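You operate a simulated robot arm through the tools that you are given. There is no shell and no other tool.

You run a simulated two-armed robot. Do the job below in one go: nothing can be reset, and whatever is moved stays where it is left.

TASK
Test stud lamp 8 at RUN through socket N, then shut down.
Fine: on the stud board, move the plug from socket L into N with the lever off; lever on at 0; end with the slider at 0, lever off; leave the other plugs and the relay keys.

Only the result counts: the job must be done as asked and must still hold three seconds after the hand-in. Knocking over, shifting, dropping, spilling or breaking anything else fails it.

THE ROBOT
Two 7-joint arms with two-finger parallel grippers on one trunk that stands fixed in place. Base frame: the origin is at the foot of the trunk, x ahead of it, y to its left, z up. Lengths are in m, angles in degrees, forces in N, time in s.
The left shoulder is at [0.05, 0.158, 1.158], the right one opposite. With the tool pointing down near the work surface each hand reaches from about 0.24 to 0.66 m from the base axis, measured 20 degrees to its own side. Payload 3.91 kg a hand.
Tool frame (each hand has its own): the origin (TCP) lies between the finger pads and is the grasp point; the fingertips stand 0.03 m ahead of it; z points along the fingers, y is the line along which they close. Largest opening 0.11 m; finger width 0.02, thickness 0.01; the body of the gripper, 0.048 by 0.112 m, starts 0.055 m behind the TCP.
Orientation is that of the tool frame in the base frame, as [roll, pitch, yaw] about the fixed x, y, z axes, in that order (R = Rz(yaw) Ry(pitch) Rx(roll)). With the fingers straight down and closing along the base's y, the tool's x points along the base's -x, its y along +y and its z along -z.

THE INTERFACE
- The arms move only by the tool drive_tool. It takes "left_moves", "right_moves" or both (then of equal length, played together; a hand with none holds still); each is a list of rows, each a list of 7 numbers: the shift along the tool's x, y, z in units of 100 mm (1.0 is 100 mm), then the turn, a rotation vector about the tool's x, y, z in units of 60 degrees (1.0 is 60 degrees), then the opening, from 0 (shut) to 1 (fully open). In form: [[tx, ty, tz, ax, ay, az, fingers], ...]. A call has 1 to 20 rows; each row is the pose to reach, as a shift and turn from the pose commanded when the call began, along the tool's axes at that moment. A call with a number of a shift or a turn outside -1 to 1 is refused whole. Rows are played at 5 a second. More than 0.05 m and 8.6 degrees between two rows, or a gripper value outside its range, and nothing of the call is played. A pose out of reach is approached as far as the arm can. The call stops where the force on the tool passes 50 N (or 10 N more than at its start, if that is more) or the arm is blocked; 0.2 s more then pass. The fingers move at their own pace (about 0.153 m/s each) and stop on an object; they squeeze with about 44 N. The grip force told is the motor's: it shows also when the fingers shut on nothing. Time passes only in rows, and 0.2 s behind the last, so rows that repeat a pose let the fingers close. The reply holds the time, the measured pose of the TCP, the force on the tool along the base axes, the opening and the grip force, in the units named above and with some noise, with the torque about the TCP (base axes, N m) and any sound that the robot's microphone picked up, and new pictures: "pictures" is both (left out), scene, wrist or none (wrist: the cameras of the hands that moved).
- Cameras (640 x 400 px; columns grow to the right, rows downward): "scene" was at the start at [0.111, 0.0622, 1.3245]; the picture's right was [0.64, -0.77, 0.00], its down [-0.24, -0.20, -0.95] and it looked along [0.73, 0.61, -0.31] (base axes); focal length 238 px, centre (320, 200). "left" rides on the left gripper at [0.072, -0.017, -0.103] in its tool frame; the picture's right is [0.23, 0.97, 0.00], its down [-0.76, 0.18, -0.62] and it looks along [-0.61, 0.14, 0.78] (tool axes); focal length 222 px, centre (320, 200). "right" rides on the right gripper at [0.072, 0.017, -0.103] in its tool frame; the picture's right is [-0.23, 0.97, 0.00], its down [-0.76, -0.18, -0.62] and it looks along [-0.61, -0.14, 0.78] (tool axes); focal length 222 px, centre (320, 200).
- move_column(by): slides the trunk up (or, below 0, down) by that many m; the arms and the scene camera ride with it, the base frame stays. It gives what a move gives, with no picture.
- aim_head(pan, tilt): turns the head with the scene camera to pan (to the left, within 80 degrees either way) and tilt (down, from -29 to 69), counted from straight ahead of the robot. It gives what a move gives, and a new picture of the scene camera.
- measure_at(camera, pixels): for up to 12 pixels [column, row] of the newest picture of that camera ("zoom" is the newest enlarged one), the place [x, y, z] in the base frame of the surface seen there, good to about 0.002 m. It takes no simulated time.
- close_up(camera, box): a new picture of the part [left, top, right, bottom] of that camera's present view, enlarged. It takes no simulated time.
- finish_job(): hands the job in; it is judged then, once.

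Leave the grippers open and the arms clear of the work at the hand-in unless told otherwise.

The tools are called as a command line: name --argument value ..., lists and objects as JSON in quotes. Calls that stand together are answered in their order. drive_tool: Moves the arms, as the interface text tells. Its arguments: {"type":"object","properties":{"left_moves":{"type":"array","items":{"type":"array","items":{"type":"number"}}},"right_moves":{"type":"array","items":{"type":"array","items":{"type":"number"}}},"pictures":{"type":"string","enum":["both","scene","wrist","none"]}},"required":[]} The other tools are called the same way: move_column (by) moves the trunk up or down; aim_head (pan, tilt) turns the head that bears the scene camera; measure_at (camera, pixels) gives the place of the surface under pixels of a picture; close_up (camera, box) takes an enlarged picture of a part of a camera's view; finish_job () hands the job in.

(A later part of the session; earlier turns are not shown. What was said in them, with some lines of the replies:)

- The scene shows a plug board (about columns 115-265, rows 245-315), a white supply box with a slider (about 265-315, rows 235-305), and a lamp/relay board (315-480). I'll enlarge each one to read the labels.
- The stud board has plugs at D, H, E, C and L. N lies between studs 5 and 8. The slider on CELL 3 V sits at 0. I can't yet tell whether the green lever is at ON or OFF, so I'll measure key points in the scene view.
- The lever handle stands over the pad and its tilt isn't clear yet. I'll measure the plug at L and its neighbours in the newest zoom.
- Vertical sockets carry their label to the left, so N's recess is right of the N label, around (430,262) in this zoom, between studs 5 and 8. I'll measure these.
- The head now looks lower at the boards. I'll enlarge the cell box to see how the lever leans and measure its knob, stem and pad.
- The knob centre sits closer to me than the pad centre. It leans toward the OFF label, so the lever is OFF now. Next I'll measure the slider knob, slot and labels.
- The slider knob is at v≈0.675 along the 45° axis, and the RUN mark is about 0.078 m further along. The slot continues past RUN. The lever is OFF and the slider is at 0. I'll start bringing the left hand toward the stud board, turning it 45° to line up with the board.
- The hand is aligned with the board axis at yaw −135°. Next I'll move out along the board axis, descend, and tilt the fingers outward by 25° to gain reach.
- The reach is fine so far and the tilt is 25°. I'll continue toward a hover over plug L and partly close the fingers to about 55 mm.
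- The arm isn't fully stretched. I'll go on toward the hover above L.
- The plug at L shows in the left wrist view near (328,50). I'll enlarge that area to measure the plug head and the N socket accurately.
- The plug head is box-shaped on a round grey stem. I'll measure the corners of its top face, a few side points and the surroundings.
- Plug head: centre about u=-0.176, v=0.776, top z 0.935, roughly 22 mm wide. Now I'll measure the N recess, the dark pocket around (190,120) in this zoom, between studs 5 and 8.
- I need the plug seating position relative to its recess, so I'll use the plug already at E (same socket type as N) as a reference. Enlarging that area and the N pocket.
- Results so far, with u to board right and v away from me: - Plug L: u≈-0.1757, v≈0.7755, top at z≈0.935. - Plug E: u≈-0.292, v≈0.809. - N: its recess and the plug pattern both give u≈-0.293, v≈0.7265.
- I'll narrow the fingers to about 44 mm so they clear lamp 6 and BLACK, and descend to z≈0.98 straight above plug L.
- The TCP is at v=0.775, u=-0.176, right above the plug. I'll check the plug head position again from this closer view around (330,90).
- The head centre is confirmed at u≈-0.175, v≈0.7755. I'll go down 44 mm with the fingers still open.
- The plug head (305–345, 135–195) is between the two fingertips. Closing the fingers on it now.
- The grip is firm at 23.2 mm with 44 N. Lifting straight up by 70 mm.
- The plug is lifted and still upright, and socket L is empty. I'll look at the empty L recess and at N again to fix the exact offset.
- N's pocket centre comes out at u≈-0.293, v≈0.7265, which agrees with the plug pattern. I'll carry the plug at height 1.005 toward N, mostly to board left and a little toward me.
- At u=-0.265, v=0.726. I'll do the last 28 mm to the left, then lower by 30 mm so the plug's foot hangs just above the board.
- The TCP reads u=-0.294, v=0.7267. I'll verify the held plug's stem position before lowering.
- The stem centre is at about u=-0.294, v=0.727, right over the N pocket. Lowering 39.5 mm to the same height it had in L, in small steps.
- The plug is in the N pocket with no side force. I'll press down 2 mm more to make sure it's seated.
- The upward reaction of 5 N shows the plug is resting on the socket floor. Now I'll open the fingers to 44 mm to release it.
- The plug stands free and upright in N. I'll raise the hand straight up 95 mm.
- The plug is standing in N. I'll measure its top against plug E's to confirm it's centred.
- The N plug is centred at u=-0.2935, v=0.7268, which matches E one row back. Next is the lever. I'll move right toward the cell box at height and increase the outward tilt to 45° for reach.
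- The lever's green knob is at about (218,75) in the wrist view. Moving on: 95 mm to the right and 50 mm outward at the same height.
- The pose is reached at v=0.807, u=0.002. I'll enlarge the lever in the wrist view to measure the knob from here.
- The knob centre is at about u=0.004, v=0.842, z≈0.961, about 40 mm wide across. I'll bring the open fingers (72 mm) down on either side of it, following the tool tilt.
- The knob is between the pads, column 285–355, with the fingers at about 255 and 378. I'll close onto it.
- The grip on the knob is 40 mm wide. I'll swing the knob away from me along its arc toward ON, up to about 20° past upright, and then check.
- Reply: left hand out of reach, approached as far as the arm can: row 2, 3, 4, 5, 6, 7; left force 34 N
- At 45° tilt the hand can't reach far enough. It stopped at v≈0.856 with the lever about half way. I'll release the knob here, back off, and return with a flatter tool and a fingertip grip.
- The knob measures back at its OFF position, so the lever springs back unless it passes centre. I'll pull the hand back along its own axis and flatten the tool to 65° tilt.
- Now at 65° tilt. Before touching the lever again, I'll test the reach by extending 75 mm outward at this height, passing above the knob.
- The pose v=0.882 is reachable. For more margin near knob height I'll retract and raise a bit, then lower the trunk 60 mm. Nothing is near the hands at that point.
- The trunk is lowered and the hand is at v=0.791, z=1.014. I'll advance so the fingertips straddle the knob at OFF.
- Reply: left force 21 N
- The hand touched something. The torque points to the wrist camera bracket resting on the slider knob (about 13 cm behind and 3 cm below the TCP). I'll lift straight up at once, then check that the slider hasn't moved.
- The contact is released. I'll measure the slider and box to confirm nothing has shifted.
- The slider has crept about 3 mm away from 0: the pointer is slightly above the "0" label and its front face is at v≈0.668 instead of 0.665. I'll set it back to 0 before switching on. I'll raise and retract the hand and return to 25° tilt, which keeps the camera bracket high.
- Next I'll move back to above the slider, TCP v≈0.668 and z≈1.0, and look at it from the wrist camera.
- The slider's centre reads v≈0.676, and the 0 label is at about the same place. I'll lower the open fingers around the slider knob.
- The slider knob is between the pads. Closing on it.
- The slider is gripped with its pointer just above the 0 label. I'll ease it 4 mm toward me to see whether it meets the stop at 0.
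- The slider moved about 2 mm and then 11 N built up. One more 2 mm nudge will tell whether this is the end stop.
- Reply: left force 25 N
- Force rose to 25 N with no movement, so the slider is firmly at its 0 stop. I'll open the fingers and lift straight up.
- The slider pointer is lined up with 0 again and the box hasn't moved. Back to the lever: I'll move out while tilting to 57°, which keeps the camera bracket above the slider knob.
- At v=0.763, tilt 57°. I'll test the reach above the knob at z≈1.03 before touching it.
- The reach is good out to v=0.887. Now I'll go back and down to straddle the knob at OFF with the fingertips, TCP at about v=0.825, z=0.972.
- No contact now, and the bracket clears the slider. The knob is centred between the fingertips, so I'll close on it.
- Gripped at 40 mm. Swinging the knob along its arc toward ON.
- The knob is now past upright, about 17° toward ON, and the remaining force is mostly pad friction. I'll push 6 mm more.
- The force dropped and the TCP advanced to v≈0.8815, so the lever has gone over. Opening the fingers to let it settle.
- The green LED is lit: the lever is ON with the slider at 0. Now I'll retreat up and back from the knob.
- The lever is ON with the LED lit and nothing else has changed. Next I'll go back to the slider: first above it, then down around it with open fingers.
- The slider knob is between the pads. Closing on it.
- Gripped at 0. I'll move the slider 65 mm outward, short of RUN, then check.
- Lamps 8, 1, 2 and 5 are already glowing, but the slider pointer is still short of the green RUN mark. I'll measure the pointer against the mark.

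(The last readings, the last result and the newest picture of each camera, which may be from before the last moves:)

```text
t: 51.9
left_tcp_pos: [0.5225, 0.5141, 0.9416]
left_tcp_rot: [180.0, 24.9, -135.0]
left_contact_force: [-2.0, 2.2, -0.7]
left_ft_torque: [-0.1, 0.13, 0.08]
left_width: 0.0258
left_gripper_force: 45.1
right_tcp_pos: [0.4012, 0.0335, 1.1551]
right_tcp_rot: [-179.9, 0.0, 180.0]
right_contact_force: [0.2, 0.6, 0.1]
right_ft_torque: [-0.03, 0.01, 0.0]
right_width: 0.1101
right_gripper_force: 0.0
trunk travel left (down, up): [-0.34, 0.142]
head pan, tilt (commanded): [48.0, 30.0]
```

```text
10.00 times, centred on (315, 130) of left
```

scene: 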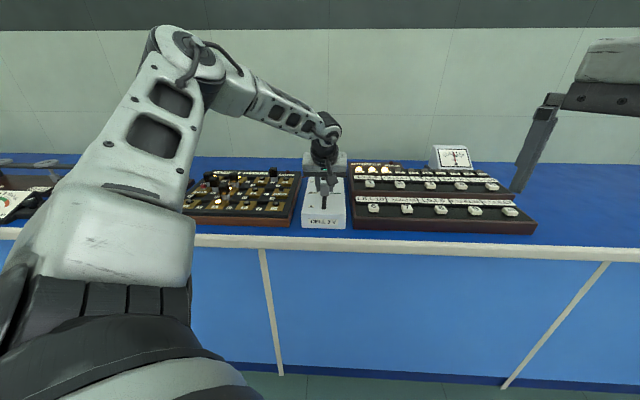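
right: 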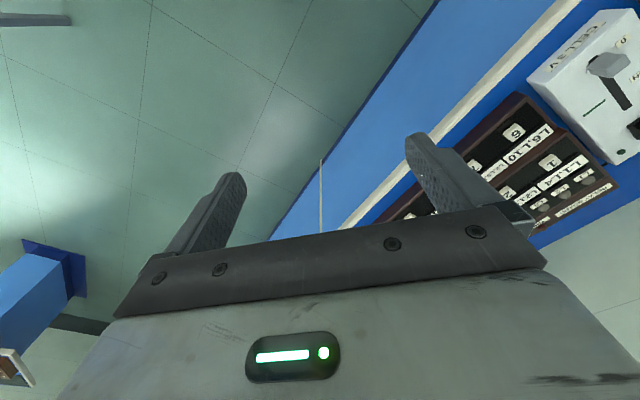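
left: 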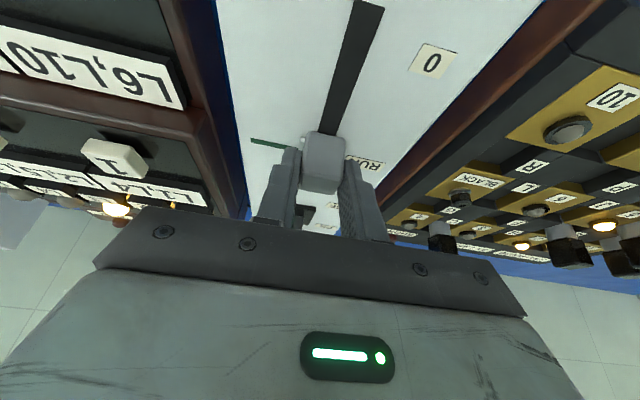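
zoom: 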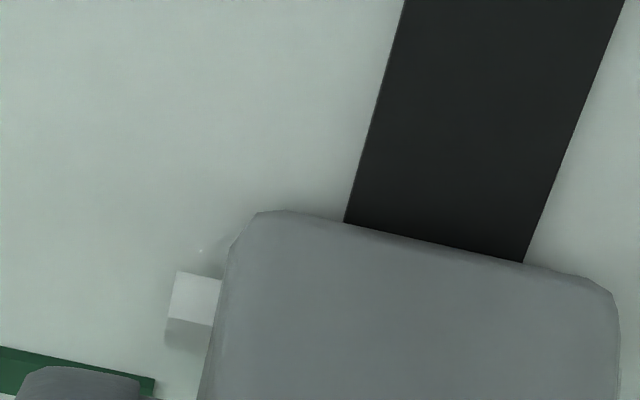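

The pointer is at v≈0.7395 and RUN is at v≈0.754. Moving the slider 14.5 mm further.

drive_tool --left_moves '[[-0.044, 0, 0.02, 0, 0, 0, 0.15], [-0.088, 0, 0.041, 0, 0, 0, 0.15], [-0.131, 0, 0.061, 0, 0, 0, 0.15], [-0.131, 0, 0.061, 0, 0, 0, 0.15]]' --pictures "both"

close_up --camera "scene" --box '[300, 180, 348, 215]'

close_up --camera "scene" --box '[170, 160, 310, 240]'

close_up --camera "scene" --box '[340, 140, 540, 240]'

close_up --camera "left" --box '[220, 80, 420, 220]'

```text
t: 52.9
left_tcp_pos: [0.5332, 0.5252, 0.9416]
left_tcp_rot: [-180.0, 24.9, -135.0]
left_contact_force: [-3.5, 4.6, 1.5]
left_ft_torque: [-0.87, 0.92, -0.11]
left_width: 0.0259
left_gripper_force: 44.9
right_tcp_pos: [0.4014, 0.0331, 1.1557]
right_tcp_rot: [-179.9, -0.1, 180.0]
right_contact_force: [0.3, -0.6, 0.1]
right_ft_torque: [0.02, 0.02, 0.04]
right_width: 0.11
right_gripper_force: 0.1
trunk travel left (down, up): [-0.34, 0.142]
head pan, tilt (commanded): [48.0, 30.0]
```

scene: 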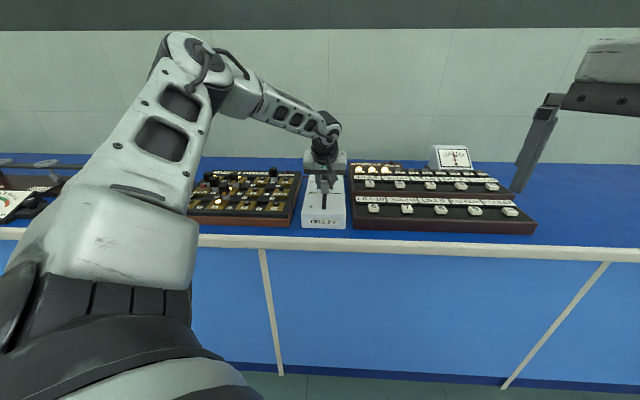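
left: 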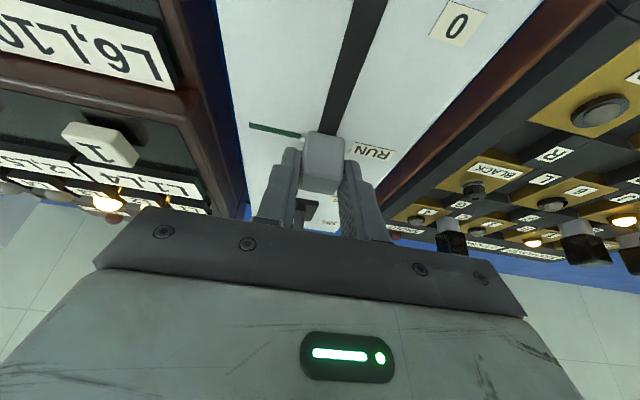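

```text
11.43 times, centred on (324, 198) of scene
```

zoom: 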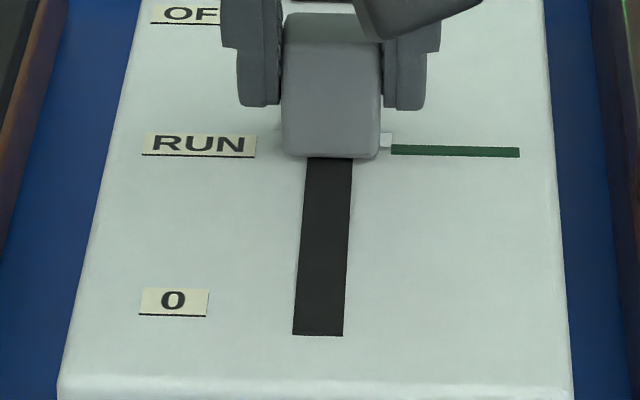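

```text
4.57 times, centred on (240, 200) of scene
```

zoom: 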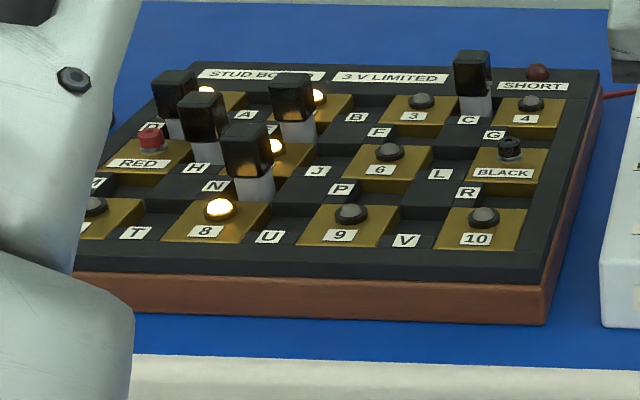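

```text
3.20 times, centred on (440, 190) of scene
```

zoom: 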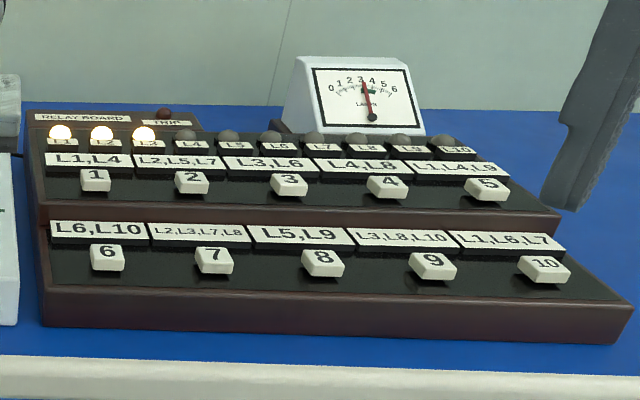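

```text
2.86 times, centred on (320, 150) of left
```

zoom: 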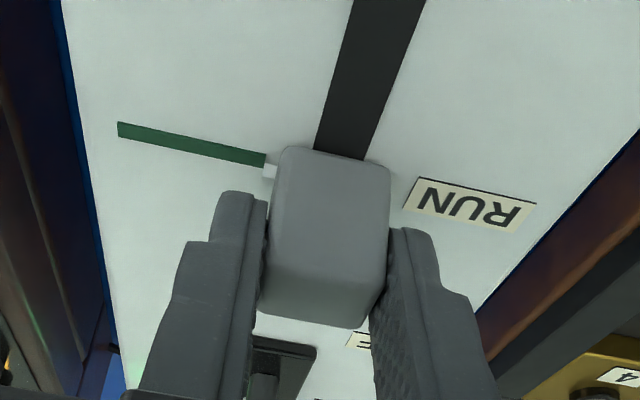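

Lamp 8 is lit brightly and the pointer tab sits right at the green RUN bar. Measuring to confirm.

measure_at --camera "zoom" --pixels '[[270, 169], [268, 172], [270, 174], [200, 146], [250, 157], [150, 134], [480, 204], [330, 155]]'

close_up --camera "left" --box '[280, 110, 330, 150]'

```text
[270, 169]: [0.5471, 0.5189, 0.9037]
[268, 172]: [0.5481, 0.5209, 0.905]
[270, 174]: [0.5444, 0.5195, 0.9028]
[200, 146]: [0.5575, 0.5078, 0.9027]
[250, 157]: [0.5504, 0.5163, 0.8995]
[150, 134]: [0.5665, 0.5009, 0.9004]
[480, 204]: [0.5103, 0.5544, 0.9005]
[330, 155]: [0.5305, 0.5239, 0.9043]
```

```text
10.00 times, centred on (305, 130) of left
```

zoom: 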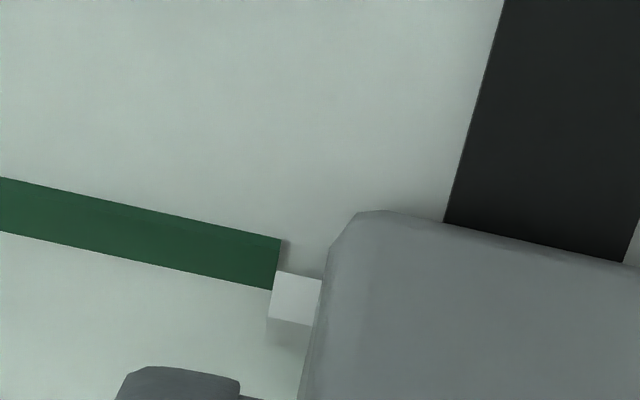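

The pointer averages v=0.754 and the RUN bar is also at v=0.754, so the slider is at RUN. I'll check the meter and the lamps, and that SHORT and TRIP stay dark.

close_up --camera "scene" --box '[420, 138, 484, 178]'

close_up --camera "scene" --box '[205, 165, 300, 225]'

```text
10.00 times, centred on (452, 158) of scene
```

zoom: 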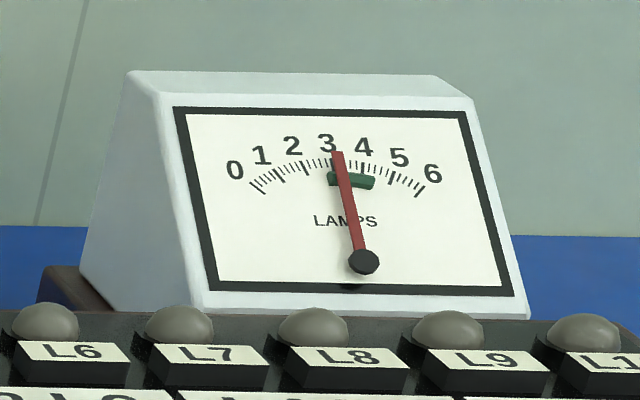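

```text
6.67 times, centred on (252, 195) of scene
```

zoom: 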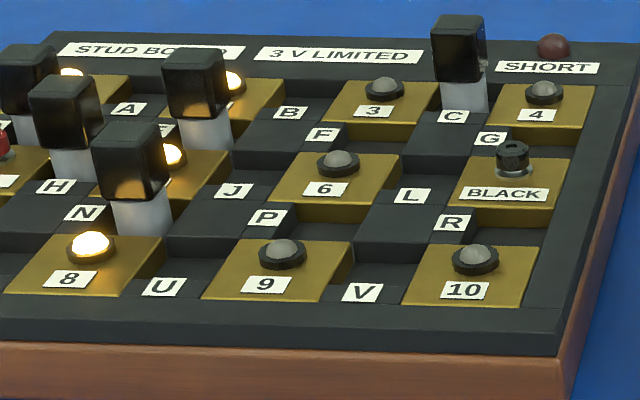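

Lamp 8 (plus 1, 2 and 5) is lit through N, and SHORT and TRIP are dark. I'll hold at RUN a moment longer, still gripping, then bring the slider back to 0.

drive_tool --left_moves '[[0, 0, 0, 0, 0, 0, 0.15], [0, 0, 0, 0, 0, 0, 0.15], [0, 0, 0, 0, 0, 0, 0.15], [0, 0, 0, 0, 0, 0, 0.15], [0, 0, 0, 0, 0, 0, 0.15], [0, 0, 0, 0, 0, 0, 0.15]]' --pictures "scene"

close_up --camera "scene" --box '[170, 160, 310, 240]'

```text
t: 54.3
left_tcp_pos: [0.5323, 0.5253, 0.9419]
left_tcp_rot: [-180.0, 24.9, -135.0]
left_contact_force: [-2.9, 3.6, 2.2]
left_ft_torque: [-0.65, 0.92, 0.03]
left_width: 0.026
left_gripper_force: 45.0
right_tcp_pos: [0.4007, 0.0333, 1.1564]
right_tcp_rot: [179.9, 0.1, 179.9]
right_contact_force: [-0.8, -0.4, 0.1]
right_ft_torque: [0.01, -0.02, -0.02]
right_width: 0.11
right_gripper_force: 0.0
trunk travel left (down, up): [-0.34, 0.142]
head pan, tilt (commanded): [48.0, 30.0]
```

scene: 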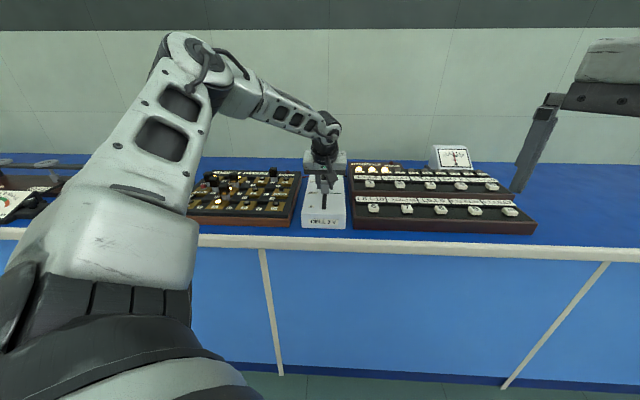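

```text
4.57 times, centred on (240, 200) of scene
```

zoom: 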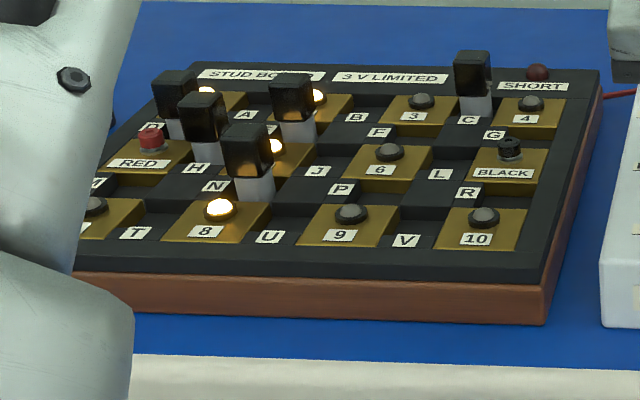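

The test is steady at RUN. Now I'll bring the slider back the same 79.3 mm plus about 1.5 mm to seat it at the 0 stop.

drive_tool --left_moves '[[0.09, 0, -0.042, 0, 0, 0, 0.15], [0.18, 0, -0.084, 0, 0, 0, 0.15], [0.27, 0, -0.126, 0, 0, 0, 0.15], [0.36, 0, -0.168, 0, 0, 0, 0.15], [0.45, 0, -0.21, 0, 0, 0, 0.15], [0.54, 0, -0.252, 0, 0, 0, 0.15], [0.63, 0, -0.294, 0, 0, 0, 0.15], [0.7, 0, -0.327, 0, 0, 0, 0.15], [0.732, 0, -0.341, 0, 0, 0, 0.15], [0.732, 0, -0.341, 0, 0, 0, 0.15]]' --pictures "both"

close_up --camera "scene" --box '[300, 185, 348, 220]'

close_up --camera "scene" --box '[170, 160, 310, 240]'

```text
t: 56.5
left_tcp_pos: [0.4759, 0.4683, 0.9425]
left_tcp_rot: [-179.9, 25.0, -134.9]
left_contact_force: [0.3, 11.3, 6.6]
left_ft_torque: [-0.36, 0.98, -0.11]
left_width: 0.0258
left_gripper_force: 44.9
right_tcp_pos: [0.4013, 0.0333, 1.1554]
right_tcp_rot: [-180.0, 0.1, 179.9]
right_contact_force: [0.0, 0.4, -0.3]
right_ft_torque: [0.0, 0.0, -0.01]
right_width: 0.1098
right_gripper_force: 0.0
trunk travel left (down, up): [-0.34, 0.142]
head pan, tilt (commanded): [48.0, 30.0]
```

scene: 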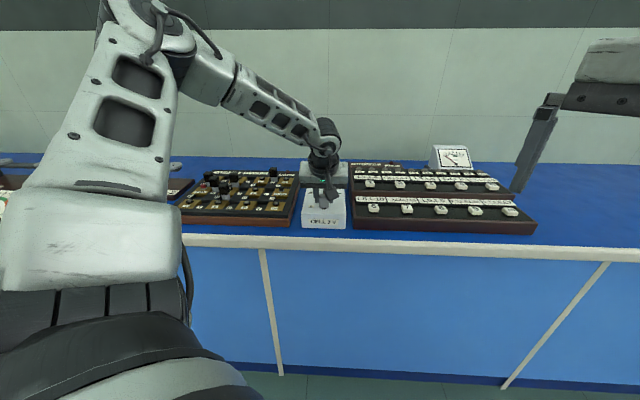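
left: 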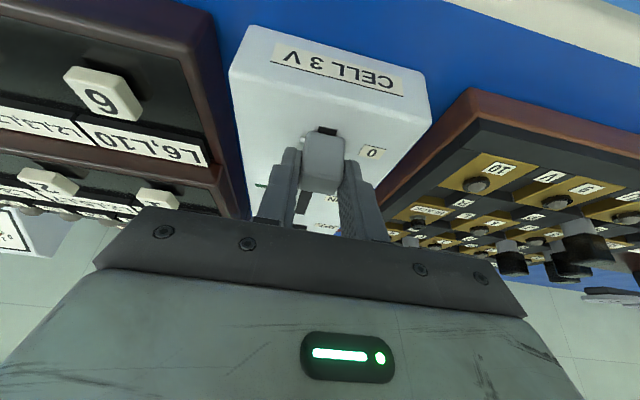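

```text
11.43 times, centred on (324, 202) of scene
```

zoom: 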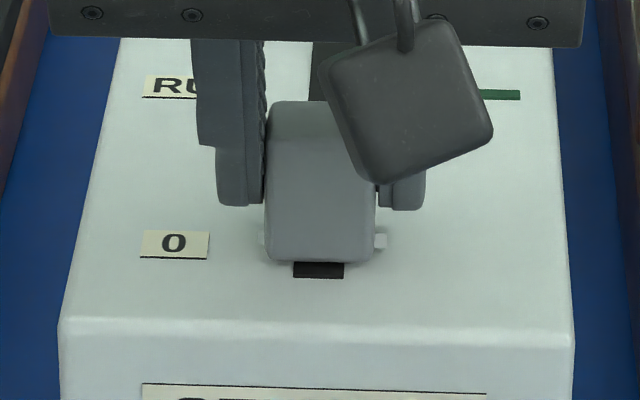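

```text
4.57 times, centred on (240, 200) of scene
```

zoom: 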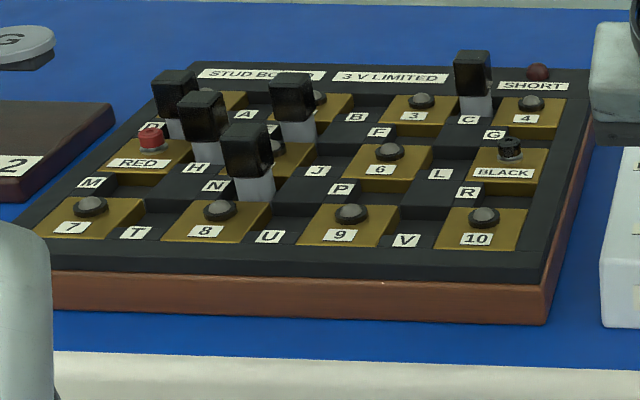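

The lamps are out and the slider is against its 0 stop (8 N). Opening the fingers and lifting straight up.

drive_tool --left_moves '[[0, 0, 0, 0, 0, 0, 0.3], [0, 0, 0, 0, 0, 0, 0.4], [0, 0, 0, 0, 0, 0, 0.4], [-0.127, 0, -0.272, 0, 0, 0, 0.4], [-0.254, 0, -0.544, 0, 0, 0, 0.4], [-0.38, 0, -0.815, 0, 0, 0, 0.5]]' --pictures "none"

close_up --camera "scene" --box '[300, 185, 348, 220]'

```text
t: 57.9
left_tcp_pos: [0.4753, 0.4671, 1.0323]
left_tcp_rot: [-180.0, 24.8, -135.0]
left_contact_force: [-0.4, 0.3, 1.0]
left_ft_torque: [0.0, -0.03, 0.01]
left_width: 0.0552
left_gripper_force: 0.1
right_tcp_pos: [0.4025, 0.0327, 1.1547]
right_tcp_rot: [179.8, 0.0, 179.9]
right_contact_force: [0.5, -0.2, 0.7]
right_ft_torque: [0.0, 0.03, -0.02]
right_width: 0.1101
right_gripper_force: 0.2
trunk travel left (down, up): [-0.34, 0.142]
head pan, tilt (commanded): [48.0, 30.0]
```

```text
11.43 times, centred on (324, 202) of scene
```

zoom: 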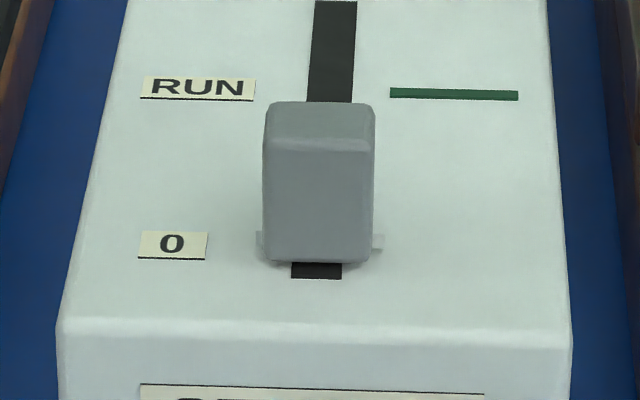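

The slider is at 0. Next, the lever OFF: I'll move out again and tilt to 57°.

drive_tool --left_moves '[[-0.19, 0.003, 0.066, 0, -0.107, 0, 0.55], [-0.379, 0.006, 0.133, 0, -0.213, 0, 0.6], [-0.569, 0.009, 0.199, 0, -0.32, 0, 0.65], [-0.758, 0.012, 0.266, 0, -0.427, 0, 0.65], [-0.948, 0.015, 0.332, 0, -0.533, 0, 0.65]]' --pictures "none"

drive_tool --left_moves '[[-0.108, 0, 0.227, 0, 0, 0, 0.65], [-0.215, 0, 0.454, 0, 0, 0, 0.65], [-0.323, 0, 0.681, 0, 0, 0, 0.65], [-0.323, 0, 0.681, 0, 0, 0, 0.65]]' --pictures "wrist"

```text
t: 59.1
left_tcp_pos: [0.5457, 0.5393, 1.0417]
left_tcp_rot: [180.0, 57.0, -134.9]
left_contact_force: [0.5, -0.1, 0.0]
left_ft_torque: [0.01, -0.03, 0.0]
left_width: 0.0717
left_gripper_force: 0.0
right_tcp_pos: [0.4017, 0.0327, 1.1554]
right_tcp_rot: [179.9, 0.1, 179.9]
right_contact_force: [-0.3, -0.5, -0.2]
right_ft_torque: [0.03, 0.0, -0.01]
right_width: 0.11
right_gripper_force: 0.1
trunk travel left (down, up): [-0.34, 0.142]
head pan, tilt (commanded): [48.0, 30.0]
```

```text
t: 60.1
left_tcp_pos: [0.5975, 0.5929, 1.0332]
left_tcp_rot: [-180.0, 57.0, -135.0]
left_contact_force: [0.4, 0.8, -0.1]
left_ft_torque: [-0.01, -0.03, -0.03]
left_width: 0.0715
left_gripper_force: 0.0
right_tcp_pos: [0.4014, 0.033, 1.1555]
right_tcp_rot: [179.9, 0.0, -180.0]
right_contact_force: [-0.5, 0.1, 0.2]
right_ft_torque: [-0.02, -0.02, 0.0]
right_width: 0.1102
right_gripper_force: 0.2
trunk travel left (down, up): [-0.34, 0.142]
head pan, tilt (commanded): [48.0, 30.0]
```

left: 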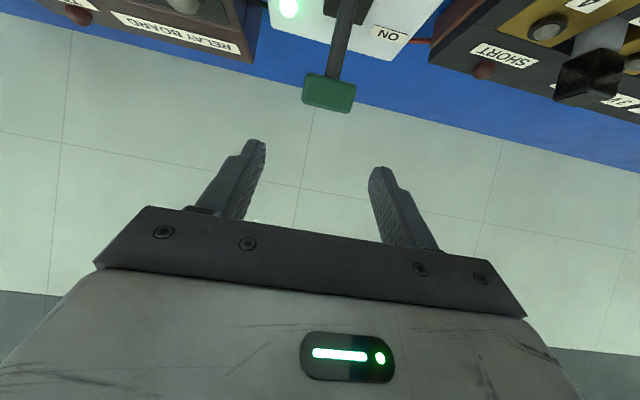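

Hovering in front of the ON knob at (330,95) in the wrist view. Now I'll move forward and down so the fingertips straddle it where it was released.

drive_tool --left_moves '[[0.069, -0.003, 0.161, 0, 0, 0, 0.65], [0.137, -0.005, 0.322, 0, 0, 0, 0.65], [0.206, -0.008, 0.482, 0, 0, 0, 0.65], [0.274, -0.01, 0.643, 0, 0, 0, 0.65], [0.274, -0.01, 0.643, 0, 0, 0, 0.65]]' --pictures "wrist"

close_up --camera "left" --box '[200, 60, 440, 210]'

```text
t: 61.3
left_tcp_pos: [0.6256, 0.6193, 0.9738]
left_tcp_rot: [180.0, 56.9, -135.0]
left_contact_force: [-0.9, -0.1, 0.2]
left_ft_torque: [-0.01, -0.04, -0.01]
left_width: 0.0713
left_gripper_force: 0.0
right_tcp_pos: [0.4016, 0.0341, 1.1555]
right_tcp_rot: [179.9, -0.1, -179.9]
right_contact_force: [0.1, 0.2, 0.2]
right_ft_torque: [0.03, 0.01, 0.01]
right_width: 0.1099
right_gripper_force: 0.1
trunk travel left (down, up): [-0.34, 0.142]
head pan, tilt (commanded): [48.0, 30.0]
```

left: 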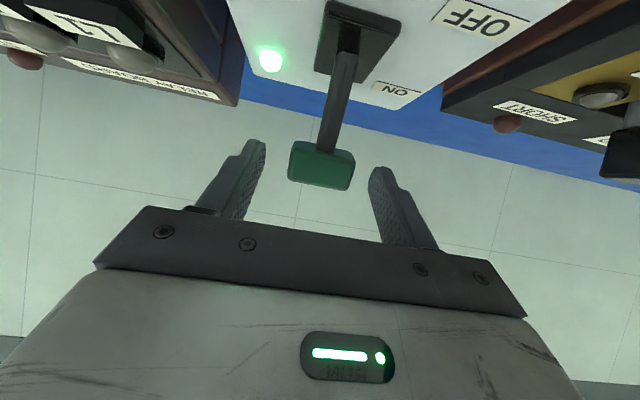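

```text
2.67 times, centred on (320, 135) of left
```

zoom: 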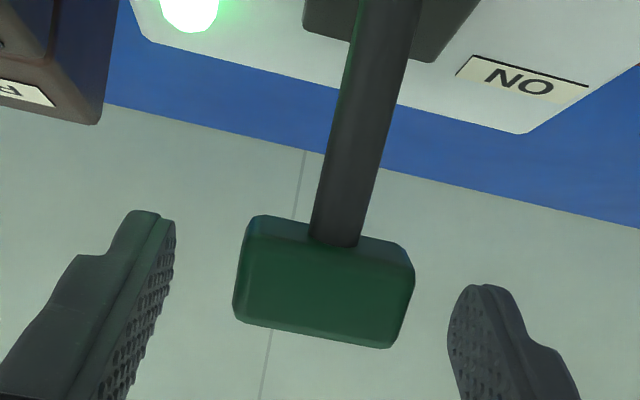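

The knob is centred between the fingertips, LED lit. Closing on it.

drive_tool --left_moves '[[0, 0, 0, 0, 0, 0, 0.45], [0, 0, 0, 0, 0, 0, 0.3], [0, 0, 0, 0, 0, 0, 0.3], [0, 0, 0, 0, 0, 0, 0.3]]' --pictures "none"

drive_tool --left_moves '[[0.013, 0, -0.075, 0, 0, 0, 0.3], [0.034, 0, -0.145, 0, 0, 0, 0.3], [0.064, 0, -0.209, 0, 0, 0, 0.3], [0.102, 0, -0.268, 0, 0, 0, 0.3], [0.149, 0, -0.321, 0, 0, 0, 0.3], [0.204, 0, -0.369, 0, 0, 0, 0.3], [0.267, 0, -0.411, 0, 0, 0, 0.3], [0.321, 0, -0.448, 0, 0, 0, 0.3]]' --pictures "wrist"

close_up --camera "scene" --box '[280, 150, 376, 230]'

```text
t: 62.3
left_tcp_pos: [0.6266, 0.6183, 0.9742]
left_tcp_rot: [-180.0, 56.9, -135.1]
left_contact_force: [1.1, -0.8, -0.2]
left_ft_torque: [-0.06, -0.06, -0.09]
left_width: 0.0395
left_gripper_force: 45.1
right_tcp_pos: [0.4026, 0.0328, 1.1548]
right_tcp_rot: [179.9, 0.0, 180.0]
right_contact_force: [0.5, -0.5, 0.7]
right_ft_torque: [-0.02, 0.04, 0.0]
right_width: 0.1099
right_gripper_force: 0.0
trunk travel left (down, up): [-0.34, 0.142]
head pan, tilt (commanded): [48.0, 30.0]
```

```text
t: 64.1
left_tcp_pos: [0.5883, 0.5826, 0.9738]
left_tcp_rot: [-179.8, 57.2, -134.7]
left_contact_force: [10.0, 11.5, 10.8]
left_ft_torque: [1.15, -1.02, -0.02]
left_width: 0.0395
left_gripper_force: 44.8
right_tcp_pos: [0.4018, 0.0322, 1.1546]
right_tcp_rot: [180.0, 0.0, 180.0]
right_contact_force: [-0.5, -0.5, 0.4]
right_ft_torque: [0.0, 0.0, -0.02]
right_width: 0.1099
right_gripper_force: 0.0
trunk travel left (down, up): [-0.34, 0.142]
head pan, tilt (commanded): [48.0, 30.0]
```

left: 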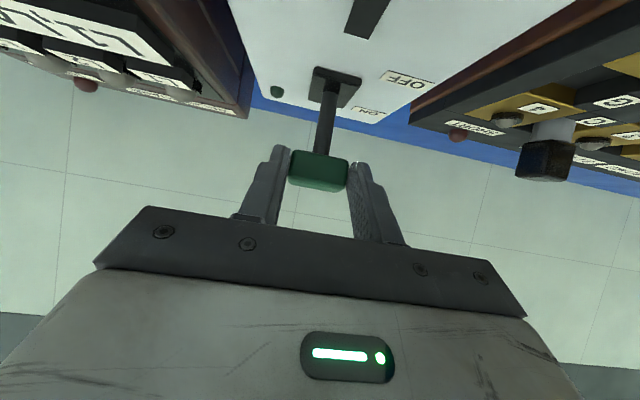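

```text
5.00 times, centred on (328, 190) of scene
```

zoom: 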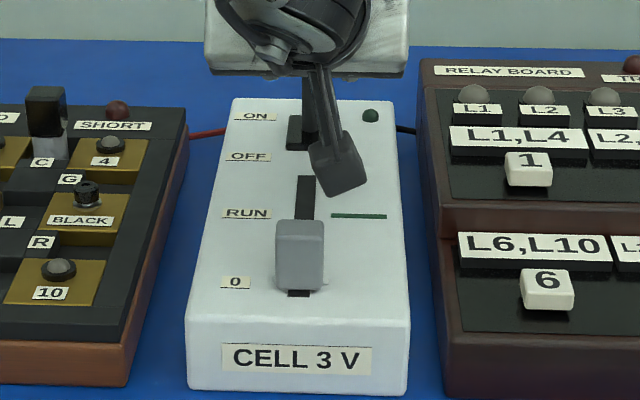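

The LED is dark and the knob is back near OFF (v≈0.828 at the TCP). I'll nudge 3 mm more toward OFF, then open and let it settle.

drive_tool --left_moves '[[0.016, 0, -0.025, 0, 0, 0, 0.3], [0.016, 0, -0.025, 0, 0, 0, 0.5], [0.016, 0, -0.025, 0, 0, 0, 0.65], [0.016, 0, -0.025, 0, 0, 0, 0.65]]' --pictures "wrist"

close_up --camera "left" --box '[200, 60, 440, 210]'

```text
t: 65.1
left_tcp_pos: [0.5855, 0.5782, 0.9707]
left_tcp_rot: [-180.0, 56.9, -135.0]
left_contact_force: [0.3, 1.4, -0.3]
left_ft_torque: [0.03, -0.02, 0.01]
left_width: 0.0714
left_gripper_force: 0.0
right_tcp_pos: [0.4014, 0.0337, 1.155]
right_tcp_rot: [179.8, 0.0, 179.9]
right_contact_force: [-0.5, -0.7, -0.3]
right_ft_torque: [-0.02, -0.01, -0.01]
right_width: 0.1098
right_gripper_force: 0.1
trunk travel left (down, up): [-0.34, 0.142]
head pan, tilt (commanded): [48.0, 30.0]
```

left: 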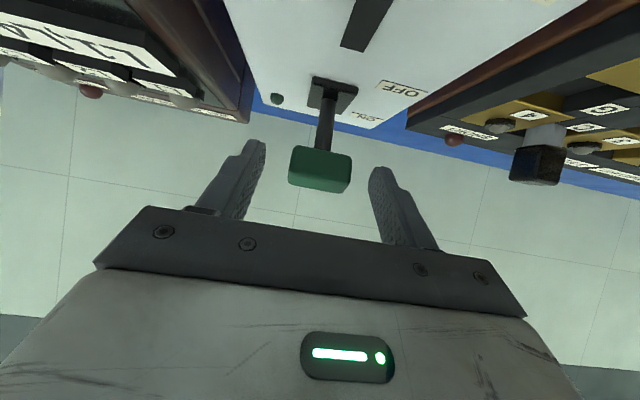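

```text
2.67 times, centred on (320, 135) of left
```

zoom: 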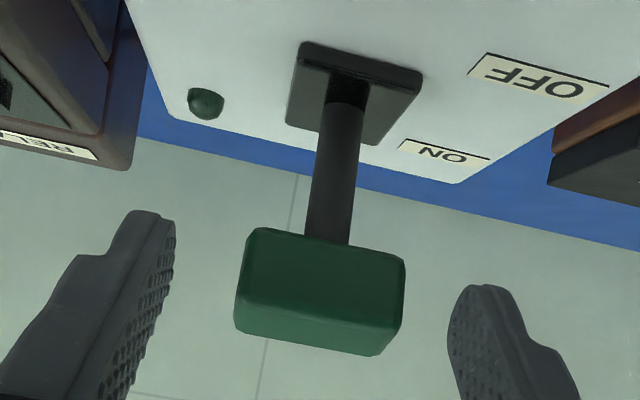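

The LED is off and the knob is at OFF. I'll retreat up and back, clear of the work.

drive_tool --left_moves '[[-0.095, 0, -0.22, 0, 0, 0, 0.65], [-0.19, 0, -0.441, 0, 0, 0, 0.65], [-0.285, 0, -0.662, 0, 0, 0, 0.65]]' --pictures "none"

drive_tool --left_moves '[[0.067, 0, -0.185, 0, 0.107, 0, 0.7], [0.134, 0, -0.37, 0, 0.213, 0, 0.8], [0.201, 0, -0.555, 0, 0.32, 0, 0.9], [0.268, 0, -0.74, 0, 0.427, 0, 1], [0.335, 0, -0.925, 0, 0.533, 0, 1]]' --pictures "none"

drive_tool --left_moves '[[0.15, 0, -0.27, 0, 0.1, 0, 1], [0.3, 0, -0.54, 0, 0.2, 0, 1], [0.44, 0, -0.8, 0, 0.3, 0, 1], [0.55, 0, -1, 0, 0.4, 0, 1]]' --pictures "both"

```text
t: 65.9
left_tcp_pos: [0.5578, 0.5503, 1.0332]
left_tcp_rot: [-179.9, 56.9, -135.0]
left_contact_force: [0.2, 0.2, -0.8]
left_ft_torque: [0.01, 0.01, -0.01]
left_width: 0.0714
left_gripper_force: 0.2
right_tcp_pos: [0.4018, 0.0326, 1.1548]
right_tcp_rot: [179.8, 0.0, 180.0]
right_contact_force: [-0.3, -0.8, 0.0]
right_ft_torque: [0.02, -0.03, 0.02]
right_width: 0.11
right_gripper_force: 0.0
trunk travel left (down, up): [-0.34, 0.142]
head pan, tilt (commanded): [48.0, 30.0]
```

```text
t: 67.1
left_tcp_pos: [0.4894, 0.4812, 1.0534]
left_tcp_rot: [-179.9, 24.8, -135.1]
left_contact_force: [0.1, -0.1, -0.3]
left_ft_torque: [0.02, 0.02, -0.02]
left_width: 0.1099
left_gripper_force: 0.0
right_tcp_pos: [0.4019, 0.0343, 1.1559]
right_tcp_rot: [179.9, -0.1, -179.9]
right_contact_force: [-0.4, -0.6, -1.1]
right_ft_torque: [0.0, 0.01, 0.01]
right_width: 0.1103
right_gripper_force: 0.1
trunk travel left (down, up): [-0.34, 0.142]
head pan, tilt (commanded): [48.0, 30.0]
```

```text
t: 68.1
left_tcp_pos: [0.4239, 0.4178, 1.1212]
left_tcp_rot: [180.0, 0.8, -135.0]
left_contact_force: [-0.3, 0.1, -0.2]
left_ft_torque: [0.0, 0.02, 0.02]
left_width: 0.1097
left_gripper_force: 0.0
right_tcp_pos: [0.4017, 0.0325, 1.1546]
right_tcp_rot: [180.0, 0.0, 180.0]
right_contact_force: [0.4, 0.7, 0.4]
right_ft_torque: [0.0, 0.0, 0.04]
right_width: 0.1103
right_gripper_force: 0.0
trunk travel left (down, up): [-0.34, 0.142]
head pan, tilt (commanded): [48.0, 30.0]
```

scene: 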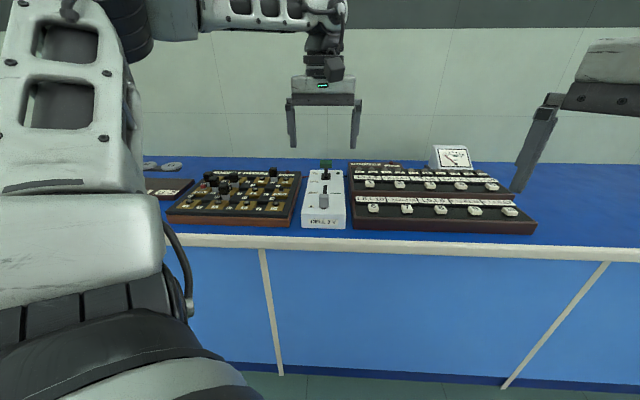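
left: 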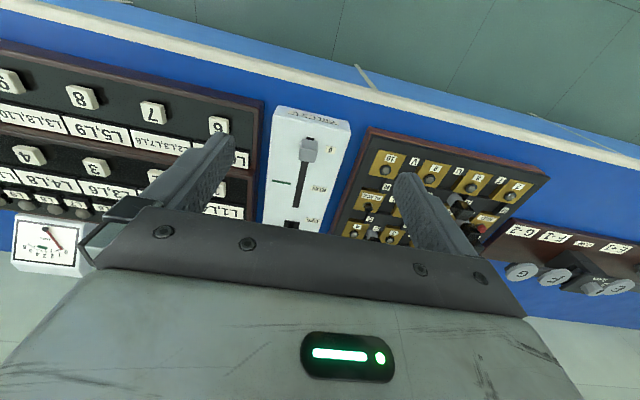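

The hand is clear. I'll move it further back and up, then do a final inspection.

drive_tool --left_moves '[[0.25, 0, -0.2, 0, 0, 0, 1], [0.5, 0, -0.4, 0, 0, 0, 1], [0.75, 0, -0.6, 0, 0, 0, 1], [1, 0, -0.8, 0, 0, 0, 1]]' --pictures "scene"

close_up --camera "scene" --box '[280, 150, 376, 230]'

close_up --camera "scene" --box '[160, 160, 310, 240]'

close_up --camera "scene" --box '[340, 140, 540, 240]'

```text
t: 69.1
left_tcp_pos: [0.3505, 0.3448, 1.2007]
left_tcp_rot: [180.0, 1.0, -135.0]
left_contact_force: [0.1, 0.4, 0.0]
left_ft_torque: [-0.01, 0.01, 0.01]
left_width: 0.11
left_gripper_force: 0.1
right_tcp_pos: [0.4004, 0.0319, 1.1557]
right_tcp_rot: [179.8, 0.1, 180.0]
right_contact_force: [0.4, -0.4, -0.6]
right_ft_torque: [-0.02, -0.01, -0.01]
right_width: 0.1104
right_gripper_force: 0.1
trunk travel left (down, up): [-0.34, 0.142]
head pan, tilt (commanded): [48.0, 30.0]
```

scene: 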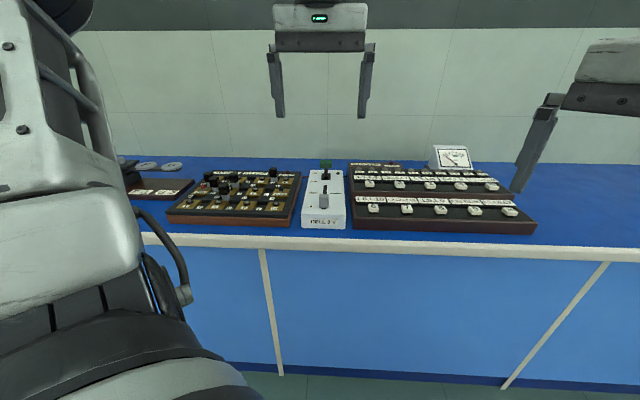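

```text
5.00 times, centred on (328, 190) of scene
```

zoom: 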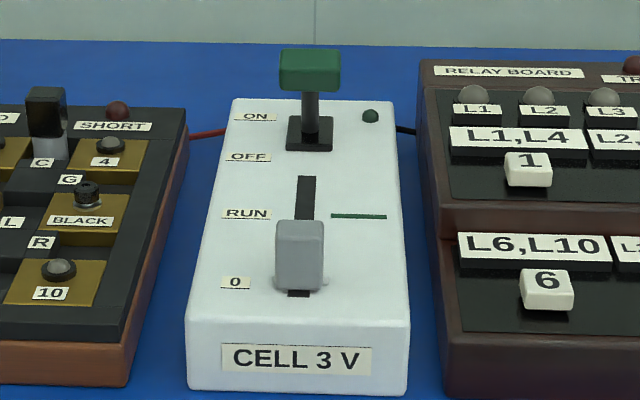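

```text
4.27 times, centred on (235, 200) of scene
```

zoom: 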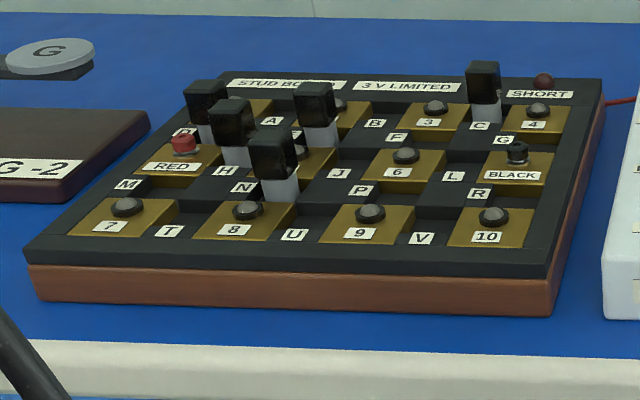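

```text
3.20 times, centred on (440, 190) of scene
```

zoom: 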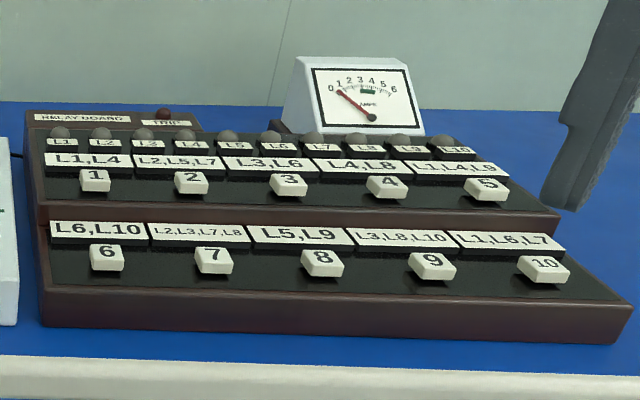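

Final check:
- **Lever and slider:** the lever is OFF with the LED dark, and the slider is at 0.
- **Plugs:** N holds the moved plug, L is empty, and the plugs at D, H, E and C stand as before.
- **Relay board:** the keys are untouched, no lamps are lit, and the meter reads 0.
- **Hands:** both are open and clear.

Handing in.

finish_job

```text
The job is handed in.
```

I tested stud lamp 8 at RUN through socket N, and it lit. I then shut the cell down and handed in the job.

- **Plug:** I moved it from L to N with the lever off. The plugs at D, H, E and C weren't touched.
- **Test:** I switched the lever on with the slider at 0, then moved the slider to RUN. Lamps 1, 2, 5 and 8 lit on the stud board, and SHORT and TRIP stayed dark. Lamps L1, L2 and L3 on the relay board also lit, although I touched none of its keys.
- **Shutdown:** the slider is back against its 0 stop, the lever is off and the cell's green light is out. Both grippers are open and clear.

**Two slips before the test**
- My first try at switching on fell short. The lever went about halfway and sprang back to OFF, and the green light never came on.
- On the next approach, the left wrist camera bracket bumped the slider and pushed it about 3 mm off 0. I moved it back to the 0 stop before switching on.

I also lowered the trunk 60 mm to reach the lever and left it there.
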